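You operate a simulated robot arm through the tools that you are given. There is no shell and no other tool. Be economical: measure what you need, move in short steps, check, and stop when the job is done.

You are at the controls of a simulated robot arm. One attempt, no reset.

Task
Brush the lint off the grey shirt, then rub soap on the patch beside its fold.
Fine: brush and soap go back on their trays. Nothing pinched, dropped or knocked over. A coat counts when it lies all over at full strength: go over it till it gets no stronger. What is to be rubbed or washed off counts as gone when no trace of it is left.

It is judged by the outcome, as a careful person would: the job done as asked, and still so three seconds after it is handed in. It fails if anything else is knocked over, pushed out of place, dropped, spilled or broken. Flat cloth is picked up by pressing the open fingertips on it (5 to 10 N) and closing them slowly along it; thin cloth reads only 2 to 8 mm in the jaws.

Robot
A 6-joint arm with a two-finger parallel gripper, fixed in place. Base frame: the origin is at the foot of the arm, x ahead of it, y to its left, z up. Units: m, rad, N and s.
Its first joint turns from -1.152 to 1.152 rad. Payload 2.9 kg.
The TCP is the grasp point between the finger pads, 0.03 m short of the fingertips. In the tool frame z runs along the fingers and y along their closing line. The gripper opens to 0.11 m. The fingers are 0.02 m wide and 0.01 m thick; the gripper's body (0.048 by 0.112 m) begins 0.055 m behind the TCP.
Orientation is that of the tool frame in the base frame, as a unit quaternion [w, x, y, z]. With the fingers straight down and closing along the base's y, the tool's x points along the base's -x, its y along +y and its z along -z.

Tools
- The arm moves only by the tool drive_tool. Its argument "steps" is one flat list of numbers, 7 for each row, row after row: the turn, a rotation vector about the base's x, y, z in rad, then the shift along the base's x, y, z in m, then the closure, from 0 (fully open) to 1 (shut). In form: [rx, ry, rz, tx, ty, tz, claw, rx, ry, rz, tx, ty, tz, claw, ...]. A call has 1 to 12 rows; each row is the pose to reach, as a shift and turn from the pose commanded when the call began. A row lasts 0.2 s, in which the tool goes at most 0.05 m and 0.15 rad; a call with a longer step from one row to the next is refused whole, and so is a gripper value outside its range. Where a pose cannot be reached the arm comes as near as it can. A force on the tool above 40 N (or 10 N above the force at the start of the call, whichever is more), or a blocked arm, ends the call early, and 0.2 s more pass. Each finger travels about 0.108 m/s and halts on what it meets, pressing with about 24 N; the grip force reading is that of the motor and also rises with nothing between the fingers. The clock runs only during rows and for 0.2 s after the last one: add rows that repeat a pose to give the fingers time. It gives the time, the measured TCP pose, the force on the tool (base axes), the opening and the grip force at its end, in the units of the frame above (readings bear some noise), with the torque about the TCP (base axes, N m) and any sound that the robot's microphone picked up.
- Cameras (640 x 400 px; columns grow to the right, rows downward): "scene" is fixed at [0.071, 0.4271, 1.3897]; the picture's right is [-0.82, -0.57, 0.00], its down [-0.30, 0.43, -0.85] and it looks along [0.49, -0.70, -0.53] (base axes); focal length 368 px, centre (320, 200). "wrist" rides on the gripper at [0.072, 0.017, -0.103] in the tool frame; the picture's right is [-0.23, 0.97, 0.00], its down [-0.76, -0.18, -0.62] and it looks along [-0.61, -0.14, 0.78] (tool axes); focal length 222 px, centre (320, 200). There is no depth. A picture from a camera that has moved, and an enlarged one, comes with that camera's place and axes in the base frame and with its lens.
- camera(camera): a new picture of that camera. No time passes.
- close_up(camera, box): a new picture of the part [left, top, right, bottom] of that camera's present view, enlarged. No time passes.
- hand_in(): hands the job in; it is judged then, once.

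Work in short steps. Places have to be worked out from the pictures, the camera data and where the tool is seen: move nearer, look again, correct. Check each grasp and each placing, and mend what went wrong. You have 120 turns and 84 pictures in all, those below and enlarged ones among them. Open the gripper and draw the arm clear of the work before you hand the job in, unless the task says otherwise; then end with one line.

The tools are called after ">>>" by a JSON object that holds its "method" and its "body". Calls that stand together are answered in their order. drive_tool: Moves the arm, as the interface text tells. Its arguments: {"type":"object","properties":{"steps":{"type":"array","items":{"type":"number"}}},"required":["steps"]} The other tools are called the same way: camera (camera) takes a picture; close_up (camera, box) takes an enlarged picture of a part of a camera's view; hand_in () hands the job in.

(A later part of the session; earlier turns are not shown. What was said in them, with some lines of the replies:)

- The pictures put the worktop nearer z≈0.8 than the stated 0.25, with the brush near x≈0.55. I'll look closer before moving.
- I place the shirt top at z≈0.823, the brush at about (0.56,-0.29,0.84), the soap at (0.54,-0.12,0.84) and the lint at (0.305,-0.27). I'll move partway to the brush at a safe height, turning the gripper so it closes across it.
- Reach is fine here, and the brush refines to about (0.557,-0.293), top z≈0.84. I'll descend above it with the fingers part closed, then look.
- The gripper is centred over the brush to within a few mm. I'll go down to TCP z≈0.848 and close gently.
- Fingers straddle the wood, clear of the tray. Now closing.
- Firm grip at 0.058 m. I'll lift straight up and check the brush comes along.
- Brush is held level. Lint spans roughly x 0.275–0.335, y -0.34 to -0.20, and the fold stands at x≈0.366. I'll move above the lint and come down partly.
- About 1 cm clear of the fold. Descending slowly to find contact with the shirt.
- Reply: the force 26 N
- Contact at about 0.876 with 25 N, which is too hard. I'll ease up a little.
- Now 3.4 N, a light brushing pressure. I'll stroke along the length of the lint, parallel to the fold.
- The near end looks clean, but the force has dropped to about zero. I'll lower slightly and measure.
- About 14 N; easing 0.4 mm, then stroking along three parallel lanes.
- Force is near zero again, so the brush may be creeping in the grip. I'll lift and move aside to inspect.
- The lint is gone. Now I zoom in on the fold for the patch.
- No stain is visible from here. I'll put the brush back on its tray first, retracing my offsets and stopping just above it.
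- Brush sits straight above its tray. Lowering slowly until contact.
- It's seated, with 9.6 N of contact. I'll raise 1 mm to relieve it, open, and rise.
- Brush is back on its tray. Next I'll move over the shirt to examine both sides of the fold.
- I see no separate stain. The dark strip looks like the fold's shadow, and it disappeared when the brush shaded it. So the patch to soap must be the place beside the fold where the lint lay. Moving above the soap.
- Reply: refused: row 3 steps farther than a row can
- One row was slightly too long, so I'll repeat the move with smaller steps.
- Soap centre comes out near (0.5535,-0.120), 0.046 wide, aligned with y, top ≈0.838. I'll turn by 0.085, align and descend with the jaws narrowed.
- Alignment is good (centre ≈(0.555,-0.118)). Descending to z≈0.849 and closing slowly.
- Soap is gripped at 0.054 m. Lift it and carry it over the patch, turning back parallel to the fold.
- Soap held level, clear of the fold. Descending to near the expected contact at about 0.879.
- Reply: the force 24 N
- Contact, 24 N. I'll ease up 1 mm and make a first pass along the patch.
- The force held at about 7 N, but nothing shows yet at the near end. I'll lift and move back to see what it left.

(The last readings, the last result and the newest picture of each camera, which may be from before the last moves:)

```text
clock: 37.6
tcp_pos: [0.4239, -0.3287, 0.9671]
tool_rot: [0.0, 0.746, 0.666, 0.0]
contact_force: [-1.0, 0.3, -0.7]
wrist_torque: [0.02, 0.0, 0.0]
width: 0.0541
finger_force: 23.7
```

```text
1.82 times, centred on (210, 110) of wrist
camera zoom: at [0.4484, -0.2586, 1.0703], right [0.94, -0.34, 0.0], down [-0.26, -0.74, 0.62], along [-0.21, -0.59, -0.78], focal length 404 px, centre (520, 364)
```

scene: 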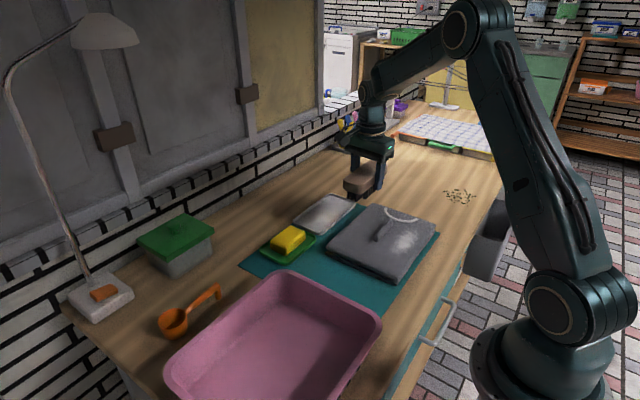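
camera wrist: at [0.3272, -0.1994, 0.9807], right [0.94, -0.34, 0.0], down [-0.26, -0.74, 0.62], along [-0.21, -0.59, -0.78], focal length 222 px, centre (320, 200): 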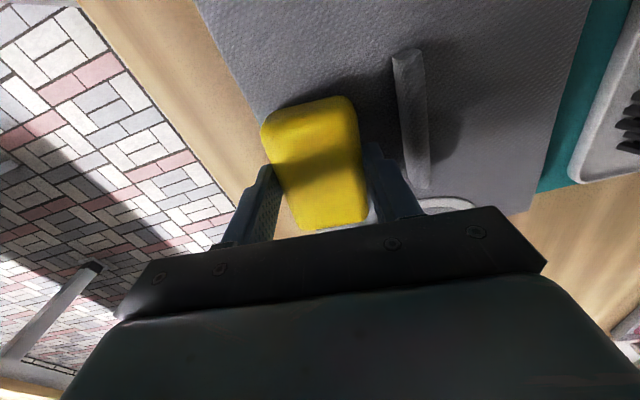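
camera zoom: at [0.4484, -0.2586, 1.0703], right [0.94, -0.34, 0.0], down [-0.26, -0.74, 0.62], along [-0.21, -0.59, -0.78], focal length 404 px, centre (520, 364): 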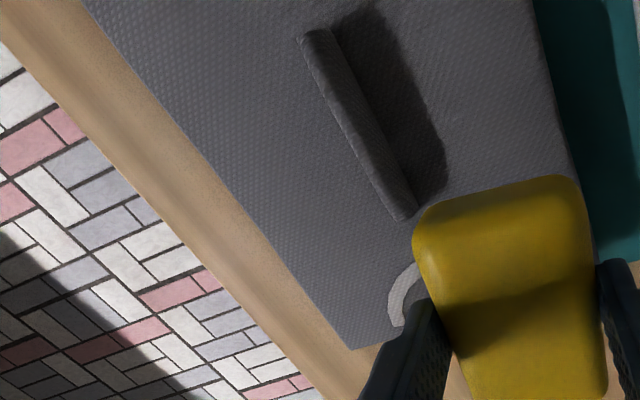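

No soap mark where the lint was, so the patch isn't there; it may be hidden in the fold's shadow on the far side. I'll shade that area with the gripper and see whether the dark strip remains.

>>> {"method": "drive_tool", "body": {"steps": [0, 0, 0, -0.045, 0, 0, 0.72, 0, 0, 0, -0.09, 0, 0, 0.72, 0, 0, 0, -0.135, 0.02, 0, 0.72, 0, 0, 0, -0.144, 0.03, 0, 0.72, 0, 0, 0, -0.144, 0.03, 0, 0.72]}}

>>> {"method": "close_up", "body": {"camera": "scene", "box": [340, 180, 450, 270]}}

>>> {"method": "close_up", "body": {"camera": "wrist", "box": [320, 0, 560, 160]}}

```text
clock: 38.8
tcp_pos: [0.2797, -0.2983, 0.9675]
tool_rot: [0.0, 0.746, 0.666, 0.0]
contact_force: [0.7, 0.2, -1.6]
wrist_torque: [0.01, -0.02, 0.01]
width: 0.0544
finger_force: 24.1
```

```text
4.44 times, centred on (395, 225) of scene
camera zoom: at [0.071, 0.4271, 1.3897], right [-0.82, -0.57, 0.0], down [-0.3, 0.43, -0.85], along [0.49, -0.7, -0.53], focal length 1635 px, centre (-13, 89)
```

zoom: 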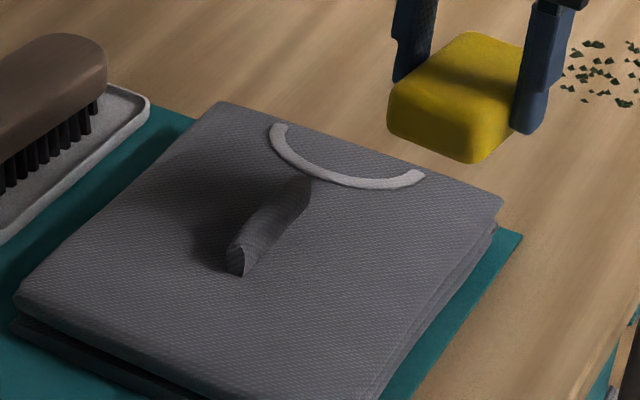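

```text
2.50 times, centred on (440, 80) of wrist
camera zoom: at [0.3034, -0.2284, 1.0713], right [0.94, -0.34, 0.0], down [-0.26, -0.74, 0.62], along [-0.21, -0.59, -0.78], focal length 555 px, centre (20, 500)
```

zoom: 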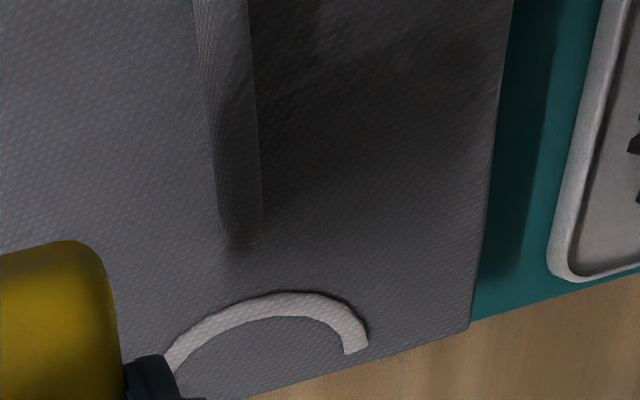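

Ambiguous. I'll bring the wrist camera close above the far side of the fold for a better look.

>>> {"method": "drive_tool", "body": {"steps": [0, 0, 0, 0.045, -0.013, 0, 0.72, 0, 0, 0, 0.09, -0.03, 0, 0.72, 0, 0, 0, 0.13, -0.045, 0, 0.72, 0, 0, 0, 0.14, -0.05, -0.03, 0.72, 0, 0, 0, 0.14, -0.05, -0.03, 0.72]}}

>>> {"method": "close_up", "body": {"camera": "wrist", "box": [140, 0, 360, 150]}}

```text
clock: 40.0
tcp_pos: [0.4197, -0.349, 0.9404]
tool_rot: [0.0, 0.746, 0.666, -0.001]
contact_force: [-0.7, -0.2, -1.9]
wrist_torque: [-0.02, 0.03, 0.0]
width: 0.0543
finger_force: 23.9
```

```text
2.67 times, centred on (250, 75) of wrist
camera zoom: at [0.4429, -0.2787, 1.042], right [0.94, -0.34, 0.0], down [-0.26, -0.74, 0.62], along [-0.21, -0.59, -0.78], focal length 592 px, centre (507, 533)
```

zoom: 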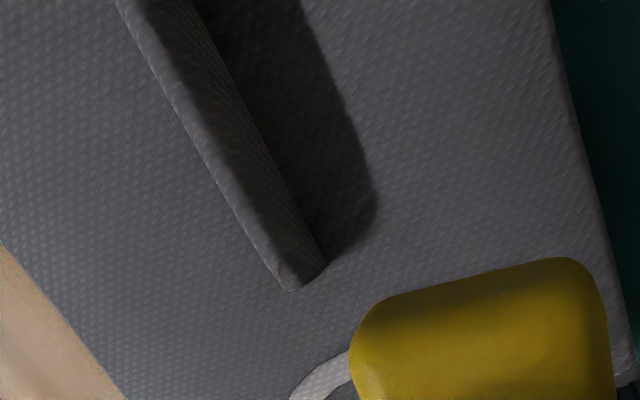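

>>> {"method": "close_up", "body": {"camera": "wrist", "box": [210, 0, 290, 100]}}

```text
4.00 times, centred on (250, 50) of wrist
camera zoom: at [0.4429, -0.2787, 1.042], right [0.94, -0.34, 0.0], down [-0.26, -0.74, 0.62], along [-0.21, -0.59, -0.78], focal length 888 px, centre (600, 800)
```

zoom: 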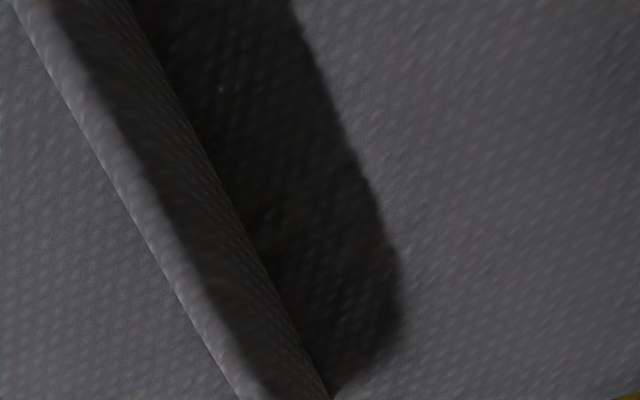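

The dark strip (x≈0.366–0.392, y≈-0.31 to -0.225) is darker and browner than shadow alone, so it may be the patch. To get soap tight against the fold with no finger between, I'll turn the tool a quarter turn so the soap's end faces the fold.

>>> {"method": "drive_tool", "body": {"steps": [0, 0, 0.14, 0, 0.01, 0.01, 0.72, 0, 0, 0.28, 0, 0.02, 0.02, 0.72, 0, 0, 0.42, 0, 0.03, 0.02, 0.72, 0, 0, 0.56, 0, 0.04, 0.02, 0.72, 0, 0, 0.7, 0, 0.05, 0.02, 0.72, 0, 0, 0.84, 0, 0.06, 0.02, 0.72, 0, 0, 0.98, 0.001, 0.07, 0.02, 0.72, 0, 0, 1.12, 0.002, 0.08, 0.02, 0.72, 0, 0, 1.26, 0.003, 0.082, 0.02, 0.72, 0, 0, 1.4, 0.004, 0.082, 0.02, 0.72, 0, 0, 1.54, 0.005, 0.082, 0.01, 0.72, 0, 0, 1.57, 0.005, 0.082, 0, 0.72]}}

>>> {"method": "close_up", "body": {"camera": "scene", "box": [310, 150, 450, 270]}}

>>> {"method": "camera", "body": {"camera": "wrist"}}

```text
clock: 42.6
tcp_pos: [0.4243, -0.2658, 0.9384]
tool_rot: [0.0, 0.056, 0.998, 0.001]
contact_force: [-0.3, -1.5, -1.7]
wrist_torque: [-0.02, 0.06, 0.03]
width: 0.0544
finger_force: 24.3
```

```text
3.33 times, centred on (380, 210) of scene
camera zoom: at [0.0711, 0.4271, 1.3897], right [-0.82, -0.57, 0.0], down [-0.3, 0.43, -0.85], along [0.49, -0.7, -0.53], focal length 1226 px, centre (120, 167)
```

zoom: 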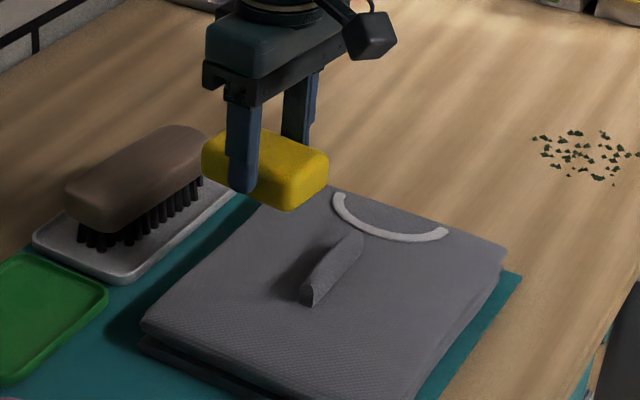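

```text
40 pictures are left
camera wrist: at [0.3534, -0.2419, 1.0414], right [0.34, 0.94, 0.0], down [0.74, -0.26, 0.62], along [0.59, -0.21, -0.78], focal length 222 px, centre (320, 200)
```

wrist: 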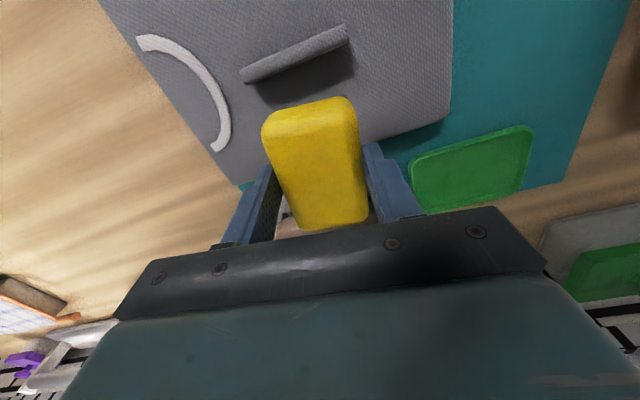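

The fold runs parallel to y at x≈0.365. I'll square the soap to it and lower to just above contact, leaving a small gap.

>>> {"method": "drive_tool", "body": {"steps": [0, 0, 0.1, 0, 0, -0.02, 0.72, 0, 0, 0.1, 0, 0, -0.045, 0.72, 0, 0, 0.1, 0, 0, -0.055, 0.72, 0, 0, 0.1, 0, 0, -0.059, 0.72]}}

>>> {"method": "camera", "body": {"camera": "wrist"}}

>>> {"method": "close_up", "body": {"camera": "scene", "box": [340, 180, 450, 270]}}

```text
clock: 43.6
tcp_pos: [0.4246, -0.2663, 0.8782]
tool_rot: [0.0, 0.008, 1.0, -0.001]
contact_force: [-0.8, 0.0, -2.0]
wrist_torque: [0.02, 0.04, 0.01]
width: 0.0545
finger_force: 23.7
```

```text
39 pictures are left
camera wrist: at [0.3509, -0.2487, 0.9818], right [0.24, 0.97, 0.0], down [0.76, -0.19, 0.62], along [0.6, -0.15, -0.78], focal length 222 px, centre (320, 200)
```

wrist: 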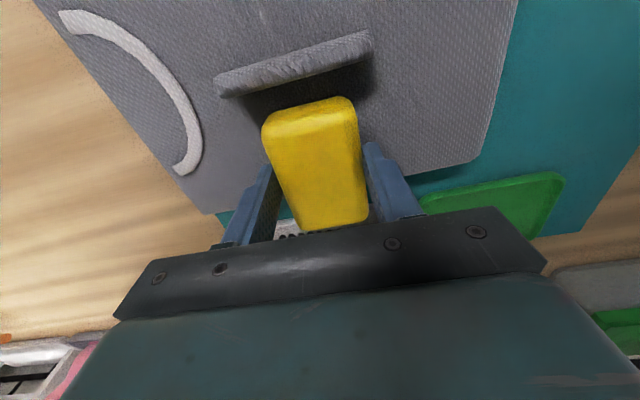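

```text
4.44 times, centred on (395, 225) of scene
camera zoom: at [0.0711, 0.427, 1.3897], right [-0.82, -0.57, 0.0], down [-0.3, 0.43, -0.85], along [0.49, -0.7, -0.53], focal length 1635 px, centre (-13, 89)
```

zoom: 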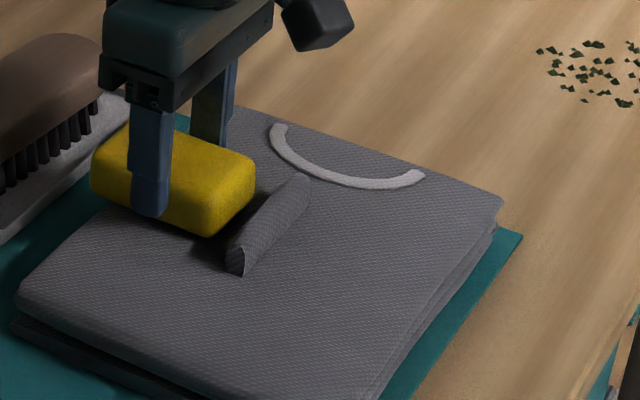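

There's about a 1 cm gap to the fold. I'll lower to light contact.

>>> {"method": "drive_tool", "body": {"steps": [0, 0, 0, -0.003, 0, -0.001, 0.72, 0, 0, 0, -0.003, 0, -0.002, 0.72, 0, 0, 0, -0.003, 0, -0.002, 0.72]}}

```text
clock: 44.4
tcp_pos: [0.4214, -0.2658, 0.8774]
tool_rot: [0.001, 0.008, 1.0, 0.0]
contact_force: [-2.9, 2.2, 13.2]
wrist_torque: [0.21, 0.23, 0.0]
width: 0.0544
finger_force: 23.6
```

About 13 N. Easing slightly and rubbing along the fold.

>>> {"method": "drive_tool", "body": {"steps": [0, 0, 0, 0, 0.015, 0.0004, 0.72, 0, 0, 0, 0, 0.03, 0.0004, 0.72, 0, 0, 0, 0, 0.015, 0.0004, 0.72, 0, 0, 0, 0, 0, 0.0004, 0.72, 0, 0, 0, 0, -0.015, 0.0004, 0.72, 0, 0, 0, 0, -0.03, 0.0004, 0.72, 0, 0, 0, 0, -0.015, 0.0004, 0.72, 0, 0, 0, 0, 0, 0.0004, 0.72, 0, 0, 0, 0, 0.015, 0.0004, 0.72, 0, 0, 0, 0, 0.03, 0.0004, 0.72]}}

>>> {"method": "camera", "body": {"camera": "wrist"}}

>>> {"method": "close_up", "body": {"camera": "scene", "box": [340, 180, 450, 270]}}

```text
clock: 46.6
tcp_pos: [0.4204, -0.2361, 0.8769]
tool_rot: [0.001, 0.008, 1.0, -0.001]
contact_force: [2.0, -6.2, 12.9]
wrist_torque: [-0.18, 0.03, 0.05]
width: 0.0546
finger_force: 23.9
```

```text
37 pictures are left
camera wrist: at [0.3474, -0.2188, 0.9804], right [0.24, 0.97, 0.0], down [0.76, -0.19, 0.62], along [0.61, -0.15, -0.78], focal length 222 px, centre (320, 200)
```

wrist: 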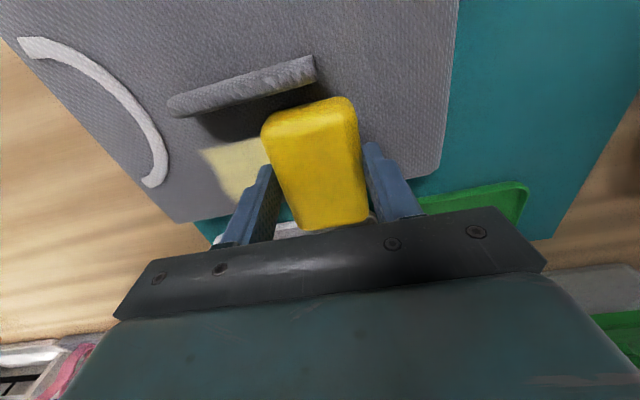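

```text
4.44 times, centred on (395, 225) of scene
camera zoom: at [0.0709, 0.427, 1.3897], right [-0.82, -0.57, 0.0], down [-0.3, 0.43, -0.85], along [0.49, -0.7, -0.53], focal length 1635 px, centre (-13, 89)
```

zoom: 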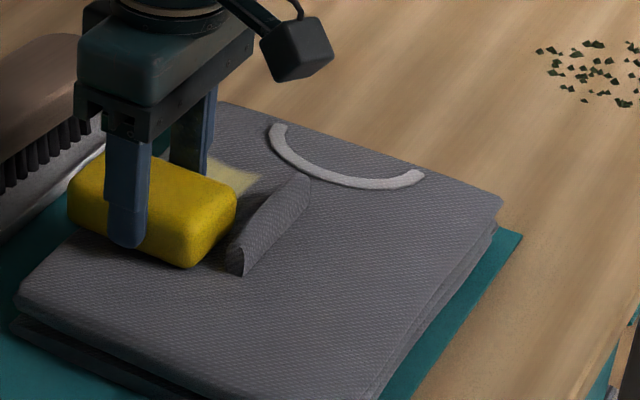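

A soap coat appears on this side, so the patch is here. I'll lift and look at its extent.

>>> {"method": "drive_tool", "body": {"steps": [0, 0, 0, 0.003, 0, 0.03, 0.72, 0, 0, 0, 0.02, 0.02, 0.06, 0.72, 0, 0, 0, 0.05, 0.04, 0.08, 0.72, 0, 0, 0, 0.08, 0.06, 0.09, 0.72, 0, 0, 0, 0.08, 0.06, 0.09, 0.72]}}

>>> {"method": "close_up", "body": {"camera": "wrist", "box": [120, 0, 360, 170]}}

>>> {"method": "close_up", "body": {"camera": "scene", "box": [340, 180, 450, 270]}}

```text
clock: 47.8
tcp_pos: [0.501, -0.1766, 0.9676]
tool_rot: [0.001, 0.008, 1.0, 0.0]
contact_force: [-0.5, -0.2, -1.2]
wrist_torque: [-0.02, 0.03, -0.01]
width: 0.0542
finger_force: 24.2
```

```text
2.35 times, centred on (240, 85) of wrist
camera zoom: at [0.4287, -0.1593, 1.0704], right [0.24, 0.97, 0.0], down [0.76, -0.19, 0.62], along [0.6, -0.15, -0.78], focal length 523 px, centre (508, 471)
```

zoom: 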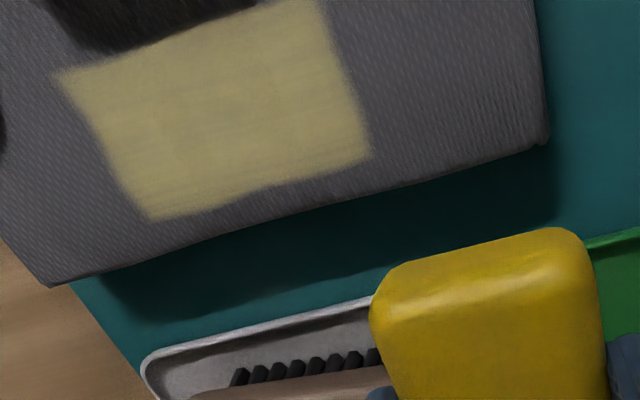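

```text
4.44 times, centred on (395, 225) of scene
camera zoom: at [0.0711, 0.4271, 1.3897], right [-0.82, -0.57, 0.0], down [-0.3, 0.43, -0.85], along [0.49, -0.7, -0.53], focal length 1635 px, centre (-13, 89)
```

zoom: 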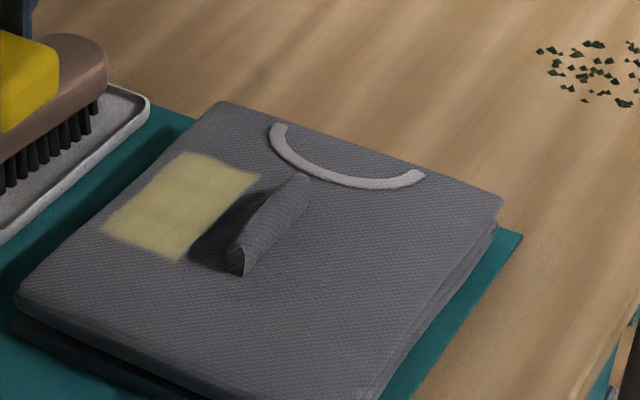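

The coat shows a rectangle, x≈0.39–0.445, y≈-0.325 to -0.22, running into the fold's shadow. I'll rub again closer to the fold and slightly beyond the ends to find the patch's real limits.

>>> {"method": "drive_tool", "body": {"steps": [0, 0, 0, -0.03, -0.03, 0, 0.72, 0, 0, 0, -0.055, -0.06, -0.02, 0.72, 0, 0, 0, -0.08, -0.09, -0.045, 0.72, 0, 0, 0, -0.084, -0.09, -0.07, 0.72, 0, 0, 0, -0.084, -0.09, -0.084, 0.72, 0, 0, 0, -0.084, -0.09, -0.0885, 0.72, 0, 0, 0, -0.084, -0.09, -0.0895, 0.72]}}

>>> {"method": "camera", "body": {"camera": "wrist"}}

```text
clock: 49.4
tcp_pos: [0.4178, -0.2672, 0.8779]
tool_rot: [0.0, 0.007, 1.0, 0.0]
contact_force: [0.9, 0.4, -1.8]
wrist_torque: [0.04, 0.01, 0.02]
width: 0.0545
finger_force: 23.8
```

```text
33 pictures are left
camera wrist: at [0.3445, -0.2494, 0.9808], right [0.24, 0.97, 0.0], down [0.76, -0.19, 0.62], along [0.6, -0.15, -0.78], focal length 222 px, centre (320, 200)
```

wrist: 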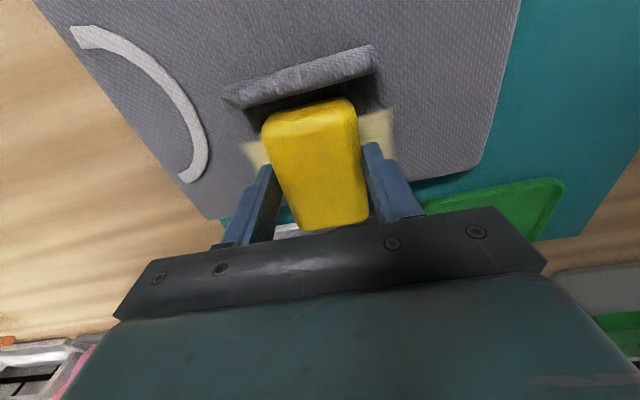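

Not touching yet, and the soap end is only a few mm from the fold. Press down and stroke, watching the x force.

>>> {"method": "drive_tool", "body": {"steps": [0, 0, 0, 0, 0, -0.0018, 0.72, 0, 0, 0, 0, 0.02, -0.0018, 0.72, 0, 0, 0, 0, 0.04, -0.0018, 0.72, 0, 0, 0, 0, 0.05, -0.0018, 0.72, 0, 0, 0, 0, 0.025, -0.0018, 0.72, 0, 0, 0, 0, 0, -0.0018, 0.72, 0, 0, 0, 0, -0.025, -0.0018, 0.72, 0, 0, 0, 0, -0.05, -0.0018, 0.72, 0, 0, 0, 0, -0.025, -0.0018, 0.72, 0, 0, 0, 0, 0, -0.0018, 0.72]}}

```text
clock: 51.6
tcp_pos: [0.416, -0.268, 0.8774]
tool_rot: [0.001, 0.009, 1.0, -0.001]
contact_force: [0.6, -7.3, 14.3]
wrist_torque: [-0.37, -0.07, 0.01]
width: 0.0545
finger_force: 23.9
```

Good contact at 14 N. I'll nudge nearer the fold in 2 mm steps while stroking.

>>> {"method": "drive_tool", "body": {"steps": [0, 0, 0, -0.002, 0.02, 0.0003, 0.72, 0, 0, 0, -0.002, 0.04, 0.0003, 0.72, 0, 0, 0, -0.002, 0.015, 0.0003, 0.72, 0, 0, 0, -0.003, -0.015, 0.0003, 0.72, 0, 0, 0, -0.003, -0.04, 0.0003, 0.72, 0, 0, 0, -0.003, -0.02, 0.0003, 0.72, 0, 0, 0, -0.003, 0, 0.0003, 0.72]}}

>>> {"method": "camera", "body": {"camera": "wrist"}}

```text
clock: 53.2
tcp_pos: [0.4139, -0.2667, 0.8765]
tool_rot: [-0.001, 0.008, 1.0, 0.0]
contact_force: [-0.1, -2.7, 3.1]
wrist_torque: [-0.04, -0.13, -0.05]
width: 0.0543
finger_force: 23.6
```

```text
32 pictures are left
camera wrist: at [0.3412, -0.249, 0.9796], right [0.24, 0.97, 0.0], down [0.76, -0.19, 0.62], along [0.6, -0.15, -0.78], focal length 222 px, centre (320, 200)
```

wrist: 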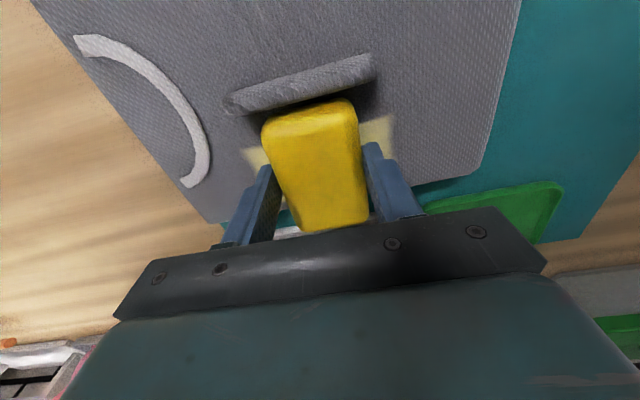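

The side edges didn't grow despite longer strokes, so they are the patch's limits. I'll lift away and inspect the strip next to the fold.

>>> {"method": "drive_tool", "body": {"steps": [0, 0, 0, 0.003, 0, 0.02, 0.72, 0, 0, 0, 0.01, 0, 0.05, 0.72, 0, 0, 0, 0.03, 0.02, 0.08, 0.72, 0, 0, 0, 0.06, 0.03, 0.08, 0.72, 0, 0, 0, 0.06, 0.03, 0.08, 0.72]}}

>>> {"method": "close_up", "body": {"camera": "wrist", "box": [160, 0, 380, 140]}}

>>> {"method": "close_up", "body": {"camera": "scene", "box": [355, 200, 425, 250]}}

```text
clock: 54.4
tcp_pos: [0.4751, -0.237, 0.9577]
tool_rot: [0.0, 0.008, 1.0, 0.0]
contact_force: [-0.5, 0.2, -1.4]
wrist_torque: [0.0, -0.01, 0.02]
width: 0.0544
finger_force: 24.3
```

```text
2.86 times, centred on (270, 70) of wrist
camera zoom: at [0.4018, -0.2184, 1.0593], right [0.24, 0.97, 0.0], down [0.76, -0.19, 0.62], along [0.6, -0.15, -0.78], focal length 635 px, centre (463, 571)
```

zoom: 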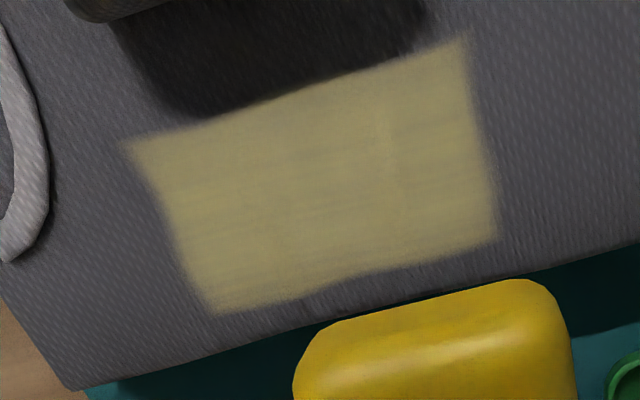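

```text
8.00 times, centred on (390, 225) of scene
camera zoom: at [0.0711, 0.4271, 1.3897], right [-0.82, -0.57, 0.0], down [-0.3, 0.43, -0.85], along [0.49, -0.7, -0.53], focal length 2944 px, centre (-240, 0)
```

zoom: 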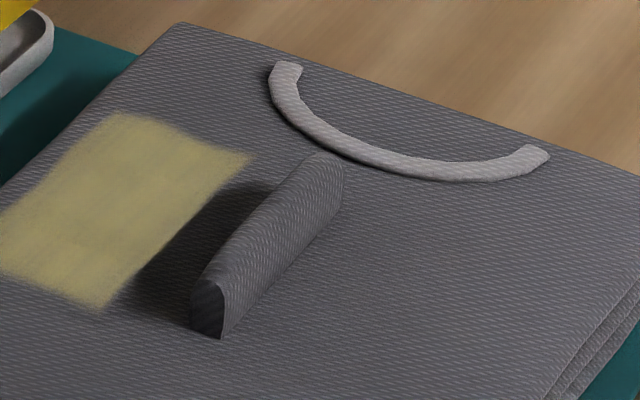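

The coat's inner edge (x≈0.392) is straight and doesn't extend where the soap has already passed, so the whole rectangle is covered. It still looks a bit mottled, so I'll go over it more to reach full strength.

>>> {"method": "drive_tool", "body": {"steps": [0, 0, 0, -0.025, -0.015, -0.02, 0.72, 0, 0, 0, -0.05, -0.03, -0.045, 0.72, 0, 0, 0, -0.052, -0.03, -0.07, 0.72, 0, 0, 0, -0.052, -0.03, -0.079, 0.72, 0, 0, 0, -0.052, -0.03, -0.0803, 0.72, 0, 0, 0, -0.052, -0.01, -0.0803, 0.72, 0, 0, 0, -0.052, 0.01, -0.0803, 0.72, 0, 0, 0, -0.052, -0.015, -0.0803, 0.72, 0, 0, 0, -0.052, -0.04, -0.0803, 0.72, 0, 0, 0, -0.052, -0.07, -0.0803, 0.72, 0, 0, 0, -0.052, -0.05, -0.0803, 0.72, 0, 0, 0, -0.052, -0.03, -0.0803, 0.72]}}

```text
clock: 57.0
tcp_pos: [0.4212, -0.2675, 0.8771]
tool_rot: [0.001, 0.008, 1.0, -0.001]
contact_force: [0.5, -7.3, 12.5]
wrist_torque: [-0.07, 0.26, 0.14]
width: 0.0544
finger_force: 24.1
```

Steady 12 N. More passes in two lanes.

>>> {"method": "drive_tool", "body": {"steps": [0, 0, 0, -0.004, 0.02, 0, 0.72, 0, 0, 0, -0.004, 0.04, 0, 0.72, 0, 0, 0, -0.004, 0.015, 0, 0.72, 0, 0, 0, -0.004, -0.015, 0, 0.72, 0, 0, 0, -0.004, -0.04, 0, 0.72, 0, 0, 0, 0.006, -0.04, 0, 0.72, 0, 0, 0, 0.006, -0.015, 0, 0.72, 0, 0, 0, 0.006, 0.015, 0, 0.72, 0, 0, 0, 0.006, 0.04, 0, 0.72, 0, 0, 0, 0.006, 0.015, 0, 0.72, 0, 0, 0, 0.006, -0.015, 0, 0.72, 0, 0, 0, 0.006, -0.04, 0, 0.72]}}

>>> {"method": "drive_tool", "body": {"steps": [0, 0, 0, 0, 0.025, 0, 0.72, 0, 0, 0, 0, 0.05, 0, 0.72, 0, 0, 0, 0, 0.08, 0, 0.72, 0, 0, 0, 0, 0.05, 0, 0.72, 0, 0, 0, 0, 0.025, 0, 0.72, 0, 0, 0, 0, 0, 0, 0.72, 0, 0, 0, -0.008, 0, 0, 0.72, 0, 0, 0, -0.008, 0.025, 0, 0.72, 0, 0, 0, -0.008, 0.05, 0, 0.72, 0, 0, 0, -0.008, 0.08, 0, 0.72, 0, 0, 0, -0.006, 0.05, 0, 0.72, 0, 0, 0, -0.006, 0.04, 0, 0.72]}}

>>> {"method": "drive_tool", "body": {"steps": [0, 0, 0, 0.003, 0, 0.02, 0.72, 0, 0, 0, 0.01, 0, 0.05, 0.72, 0, 0, 0, 0.03, 0.02, 0.08, 0.72, 0, 0, 0, 0.054, 0.03, 0.08, 0.72, 0, 0, 0, 0.054, 0.03, 0.08, 0.72]}}

>>> {"method": "close_up", "body": {"camera": "wrist", "box": [160, 0, 380, 140]}}

>>> {"method": "close_up", "body": {"camera": "scene", "box": [355, 200, 425, 250]}}

```text
clock: 59.6
tcp_pos: [0.4282, -0.3071, 0.8764]
tool_rot: [0.0, 0.007, 1.0, 0.0]
contact_force: [-0.5, 2.7, 5.1]
wrist_torque: [0.2, 0.0, -0.03]
width: 0.0543
finger_force: 23.8
```

```text
clock: 62.2
tcp_pos: [0.4219, -0.2652, 0.8756]
tool_rot: [0.001, 0.007, 1.0, 0.0]
contact_force: [0.5, 9.2, 17.5]
wrist_torque: [0.27, 0.21, -0.13]
width: 0.0544
finger_force: 23.5
```

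```text
clock: 63.4
tcp_pos: [0.4758, -0.237, 0.9551]
tool_rot: [0.0, 0.008, 1.0, 0.001]
contact_force: [0.0, 0.4, -1.3]
wrist_torque: [0.03, 0.03, 0.02]
width: 0.0545
finger_force: 23.7
```

```text
2.86 times, centred on (270, 70) of wrist
camera zoom: at [0.403, -0.2188, 1.0582], right [0.24, 0.97, 0.0], down [0.76, -0.19, 0.62], along [0.6, -0.15, -0.78], focal length 635 px, centre (463, 571)
```

zoom: 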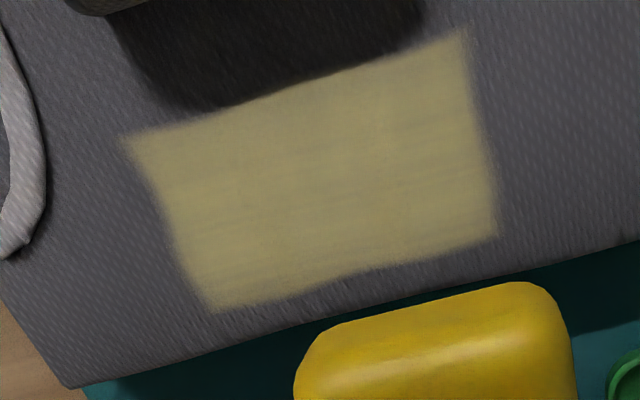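

```text
8.00 times, centred on (390, 225) of scene
camera zoom: at [0.0711, 0.4271, 1.3897], right [-0.82, -0.57, 0.0], down [-0.3, 0.43, -0.85], along [0.49, -0.7, -0.53], focal length 2944 px, centre (-240, 0)
```

zoom: 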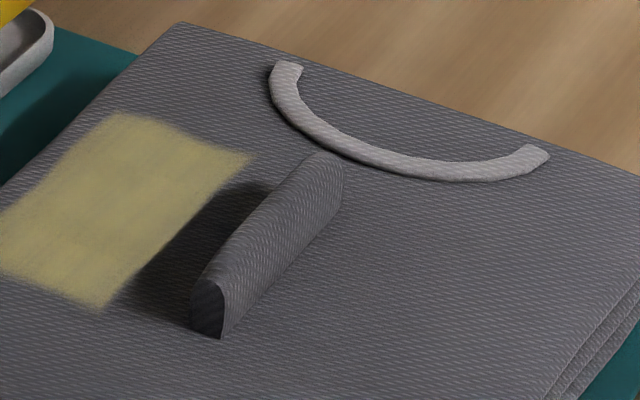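

No further change: the coat is uniform and the same as before, with the fold intact. Now I'll carry the soap back to its tray, undoing the quarter turn on the way.

>>> {"method": "drive_tool", "body": {"steps": [0, 0, -0.14, 0.008, 0.011, 0, 0.72, 0, 0, -0.28, 0.016, 0.022, 0, 0.72, 0, 0, -0.42, 0.024, 0.033, 0, 0.72, 0, 0, -0.56, 0.032, 0.044, 0, 0.72, 0, 0, -0.7, 0.04, 0.055, 0, 0.72, 0, 0, -0.84, 0.048, 0.066, 0, 0.72, 0, 0, -0.98, 0.056, 0.077, 0, 0.72, 0, 0, -1.12, 0.064, 0.088, 0, 0.72, 0, 0, -1.26, 0.072, 0.099, 0, 0.72, 0, 0, -1.4, 0.079, 0.11, -0.01, 0.72, 0, 0, -1.5, 0.079, 0.118, -0.04, 0.72, 0, 0, -1.57, 0.079, 0.118, -0.075, 0.72]}}

>>> {"method": "close_up", "body": {"camera": "scene", "box": [220, 150, 380, 270]}}

>>> {"method": "camera", "body": {"camera": "wrist"}}

```text
clock: 66.0
tcp_pos: [0.555, -0.1172, 0.8814]
tool_rot: [0.0, 0.713, 0.701, 0.0]
contact_force: [0.2, 0.2, -1.4]
wrist_torque: [0.04, -0.01, -0.01]
width: 0.0544
finger_force: 24.3
```

```text
3.33 times, centred on (300, 210) of scene
camera zoom: at [0.0711, 0.4271, 1.3897], right [-0.82, -0.57, 0.0], down [-0.3, 0.43, -0.85], along [0.49, -0.7, -0.53], focal length 1226 px, centre (387, 167)
```

zoom: 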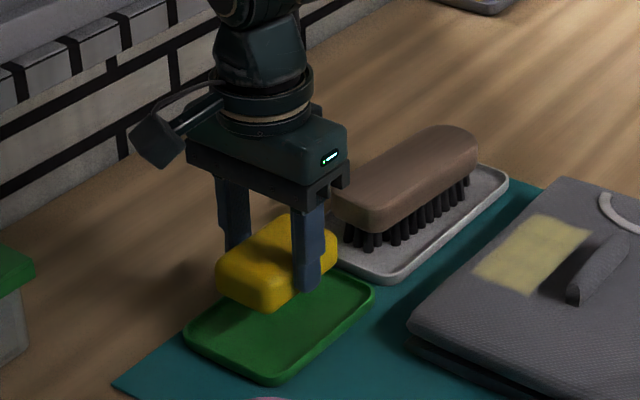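

```text
26 pictures are left
camera wrist: at [0.5727, -0.0462, 0.984], right [0.97, -0.24, 0.0], down [-0.19, -0.76, 0.62], along [-0.15, -0.6, -0.78], focal length 222 px, centre (320, 200)
```

wrist: 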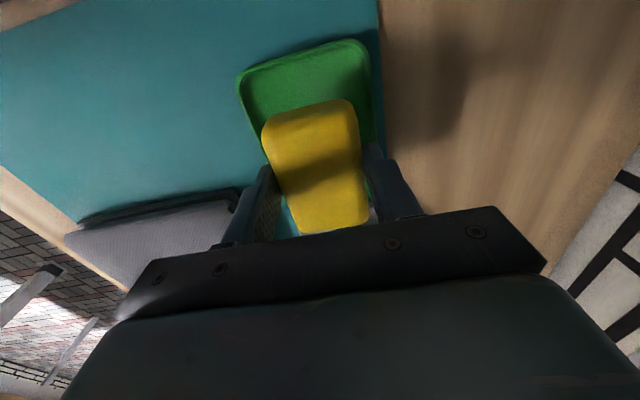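

Soap is above its tray, aligned as picked up. Lowering.

>>> {"method": "drive_tool", "body": {"steps": [0, 0, 0, 0, 0, -0.015, 0.72, 0, 0, 0, 0, 0, -0.025, 0.72, 0, 0, 0, 0, 0, -0.029, 0.72, 0, 0, 0, 0, 0, -0.03, 0.72]}}

```text
clock: 67.0
tcp_pos: [0.5559, -0.1191, 0.8511]
tool_rot: [0.0, 0.712, 0.702, -0.001]
contact_force: [0.0, -0.3, -1.3]
wrist_torque: [0.0, 0.02, 0.0]
width: 0.0546
finger_force: 23.6
```

>>> {"method": "drive_tool", "body": {"steps": [0, 0, 0, 0, 0, -0.001, 0.72, 0, 0, 0, 0, 0, -0.0018, 0.72, 0, 0, 0, 0, 0, -0.0025, 0.72]}}

```text
clock: 67.8
tcp_pos: [0.5559, -0.1184, 0.8492]
tool_rot: [0.0, 0.712, 0.702, 0.0]
contact_force: [1.0, 0.7, -1.4]
wrist_torque: [0.02, 0.02, 0.0]
width: 0.0541
finger_force: 24.5
```

>>> {"method": "drive_tool", "body": {"steps": [0, 0, 0, 0, 0, -0.001, 0.72, 0, 0, 0, 0, 0, -0.0018, 0.72]}}

```text
clock: 68.4
tcp_pos: [0.5557, -0.1184, 0.8469]
tool_rot: [0.0, 0.712, 0.702, 0.0]
contact_force: [-0.9, 0.7, 1.9]
wrist_torque: [-0.11, 0.07, -0.04]
width: 0.0545
finger_force: 24.2
```

Contact is just beginning (1.9 N). I'll lower a hair more, release and rise.

>>> {"method": "drive_tool", "body": {"steps": [0, 0, 0, 0, 0, -0.0004, 0.72, 0, 0, 0, 0, 0, -0.0004, 0.6, 0, 0, 0, 0, 0, -0.0004, 0.48, 0, 0, 0, 0, 0, -0.0004, 0.36, 0, 0, 0, 0, 0, -0.0004, 0.33, 0, 0, 0, 0, 0, -0.0004, 0.33, 0, 0, 0, 0, 0, 0.03, 0.33, 0, 0, 0, 0, 0, 0.07, 0.33, 0, 0, 0, 0, 0, 0.11, 0.33, 0, 0, 0, 0, 0, 0.15, 0.2, 0, 0, 0, 0, 0, 0.19, 0.1, 0, 0, 0, 0, 0, 0.19, 0]}}

>>> {"method": "camera", "body": {"camera": "scene"}}

>>> {"method": "close_up", "body": {"camera": "scene", "box": [220, 150, 380, 270]}}

```text
clock: 71.0
tcp_pos: [0.5561, -0.1184, 1.038]
tool_rot: [0.0, 0.712, 0.703, 0.0]
contact_force: [0.0, 0.0, -0.3]
wrist_torque: [-0.04, 0.0, 0.0]
width: 0.11
finger_force: 0.0
```

```text
25 pictures are left
```

scene: 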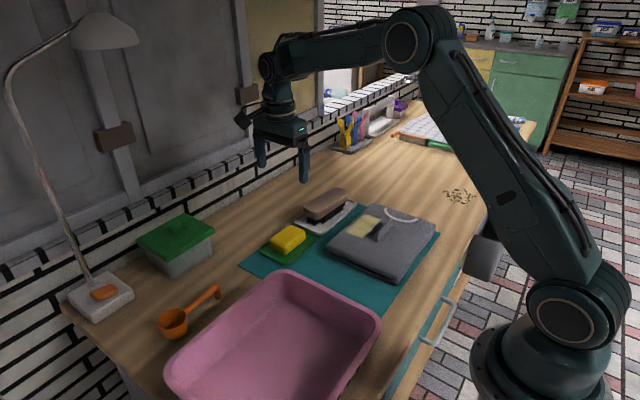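

```text
3.33 times, centred on (300, 210) of scene
camera zoom: at [0.071, 0.4271, 1.3897], right [-0.82, -0.57, 0.0], down [-0.3, 0.43, -0.85], along [0.49, -0.7, -0.53], focal length 1226 px, centre (387, 167)
```

zoom: 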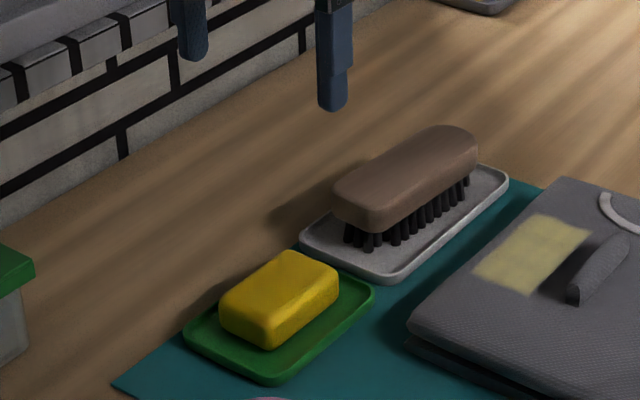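

Both tools are on their trays. As a last check I'll look straight down on the coat's inner edge in the fold's shadow.

>>> {"method": "drive_tool", "body": {"steps": [0, 0, 0, -0.02, -0.04, 0, 0, 0, 0, 0, -0.04, -0.08, 0, 0, 0, 0, 0, -0.06, -0.12, 0, 0, 0, 0, 0, -0.09, -0.16, 0, 0, 0, 0, 0, -0.11, -0.2, -0.02, 0, 0, 0, 0, -0.12, -0.215, -0.05, 0, 0, 0, 0, -0.12, -0.215, -0.05, 0]}}

>>> {"method": "close_up", "body": {"camera": "wrist", "box": [180, 0, 400, 140]}}

```text
clock: 72.6
tcp_pos: [0.4358, -0.3335, 0.987]
tool_rot: [0.0, 0.712, 0.702, 0.0]
contact_force: [0.4, -0.2, 0.4]
wrist_torque: [0.0, 0.01, 0.0]
width: 0.1101
finger_force: 0.0
```

```text
2.86 times, centred on (290, 70) of wrist
camera zoom: at [0.453, -0.2615, 1.0898], right [0.97, -0.24, 0.0], down [-0.19, -0.76, 0.62], along [-0.15, -0.6, -0.78], focal length 635 px, centre (406, 571)
```

zoom: 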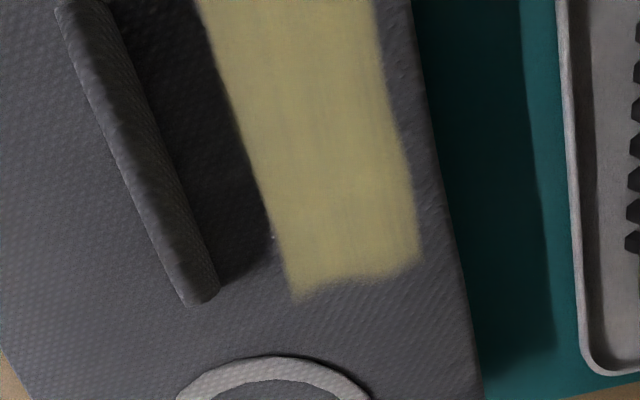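

The coat is uniform, but there's a tiny bright speck in the shadow by the coat's edge. Zooming in on it.

>>> {"method": "close_up", "body": {"camera": "wrist", "box": [255, 65, 295, 100]}}

>>> {"method": "close_up", "body": {"camera": "wrist", "box": [195, 0, 285, 110]}}

```text
11.43 times, centred on (275, 82) of wrist
camera zoom: at [0.453, -0.2615, 1.0898], right [0.97, -0.24, 0.0], down [-0.19, -0.76, 0.62], along [-0.15, -0.6, -0.78], focal length 2538 px, centre (834, 1543)
```

zoom: 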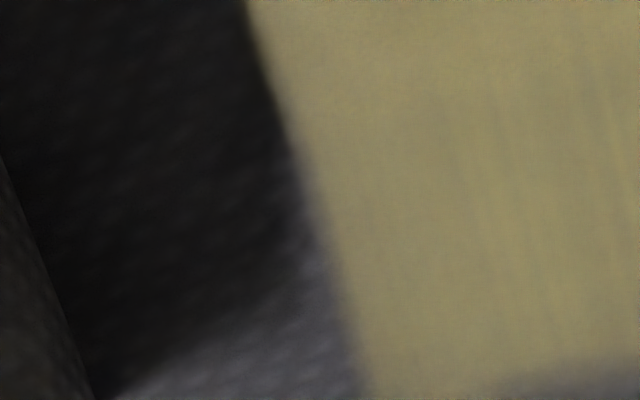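

```text
3.64 times, centred on (240, 55) of wrist
camera zoom: at [0.453, -0.2615, 1.0898], right [0.97, -0.24, 0.0], down [-0.19, -0.76, 0.62], along [-0.15, -0.6, -0.78], focal length 808 px, centre (611, 727)
```

zoom: 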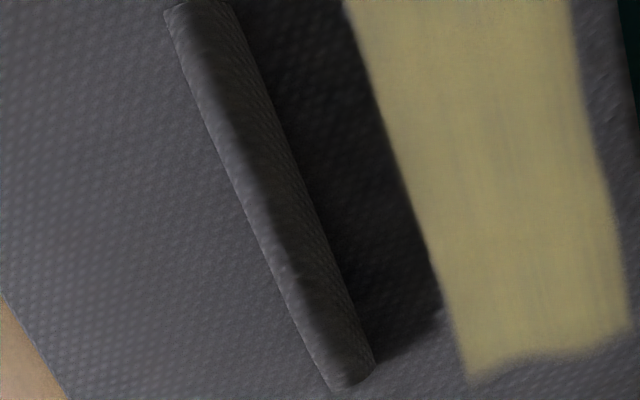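

The speck was only render noise, and the coat is full with the shirt clean. Drawing the arm clear before handing in.

>>> {"method": "drive_tool", "body": {"steps": [0, 0, 0, 0, 0, 0.04, 0, 0, 0, 0, 0, 0, 0.08, 0, 0, 0, 0, -0.03, 0, 0.11, 0, 0, 0, 0, -0.06, 0, 0.12, 0, 0, 0, 0, -0.06, 0, 0.12, 0]}}

>>> {"method": "camera", "body": {"camera": "scene"}}

```text
clock: 73.8
tcp_pos: [0.3749, -0.3342, 1.1078]
tool_rot: [0.0, 0.712, 0.702, 0.0]
contact_force: [-0.1, -0.4, 0.0]
wrist_torque: [0.01, 0.01, -0.01]
width: 0.11
finger_force: 0.2
```

```text
20 pictures are left
```

scene: 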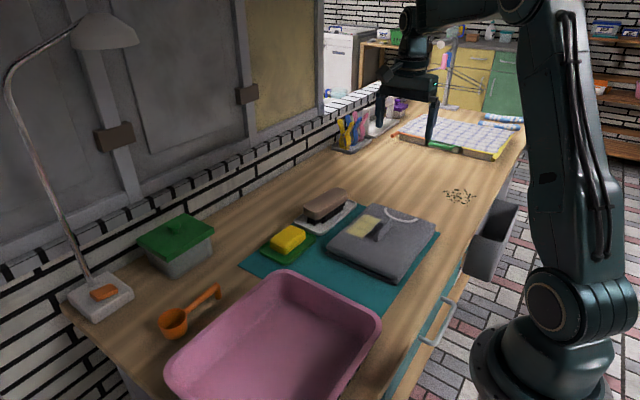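

The arm is clear, both tools are on their trays and nothing else has moved, so I'm handing in.

>>> {"method": "hand_in", "body": {}}

```text
The job is handed in.
```

I brushed the lint off the shirt, soaped the patch beside the fold until the coat got no stronger, and put the brush and soap back on their trays; the job is handed in.
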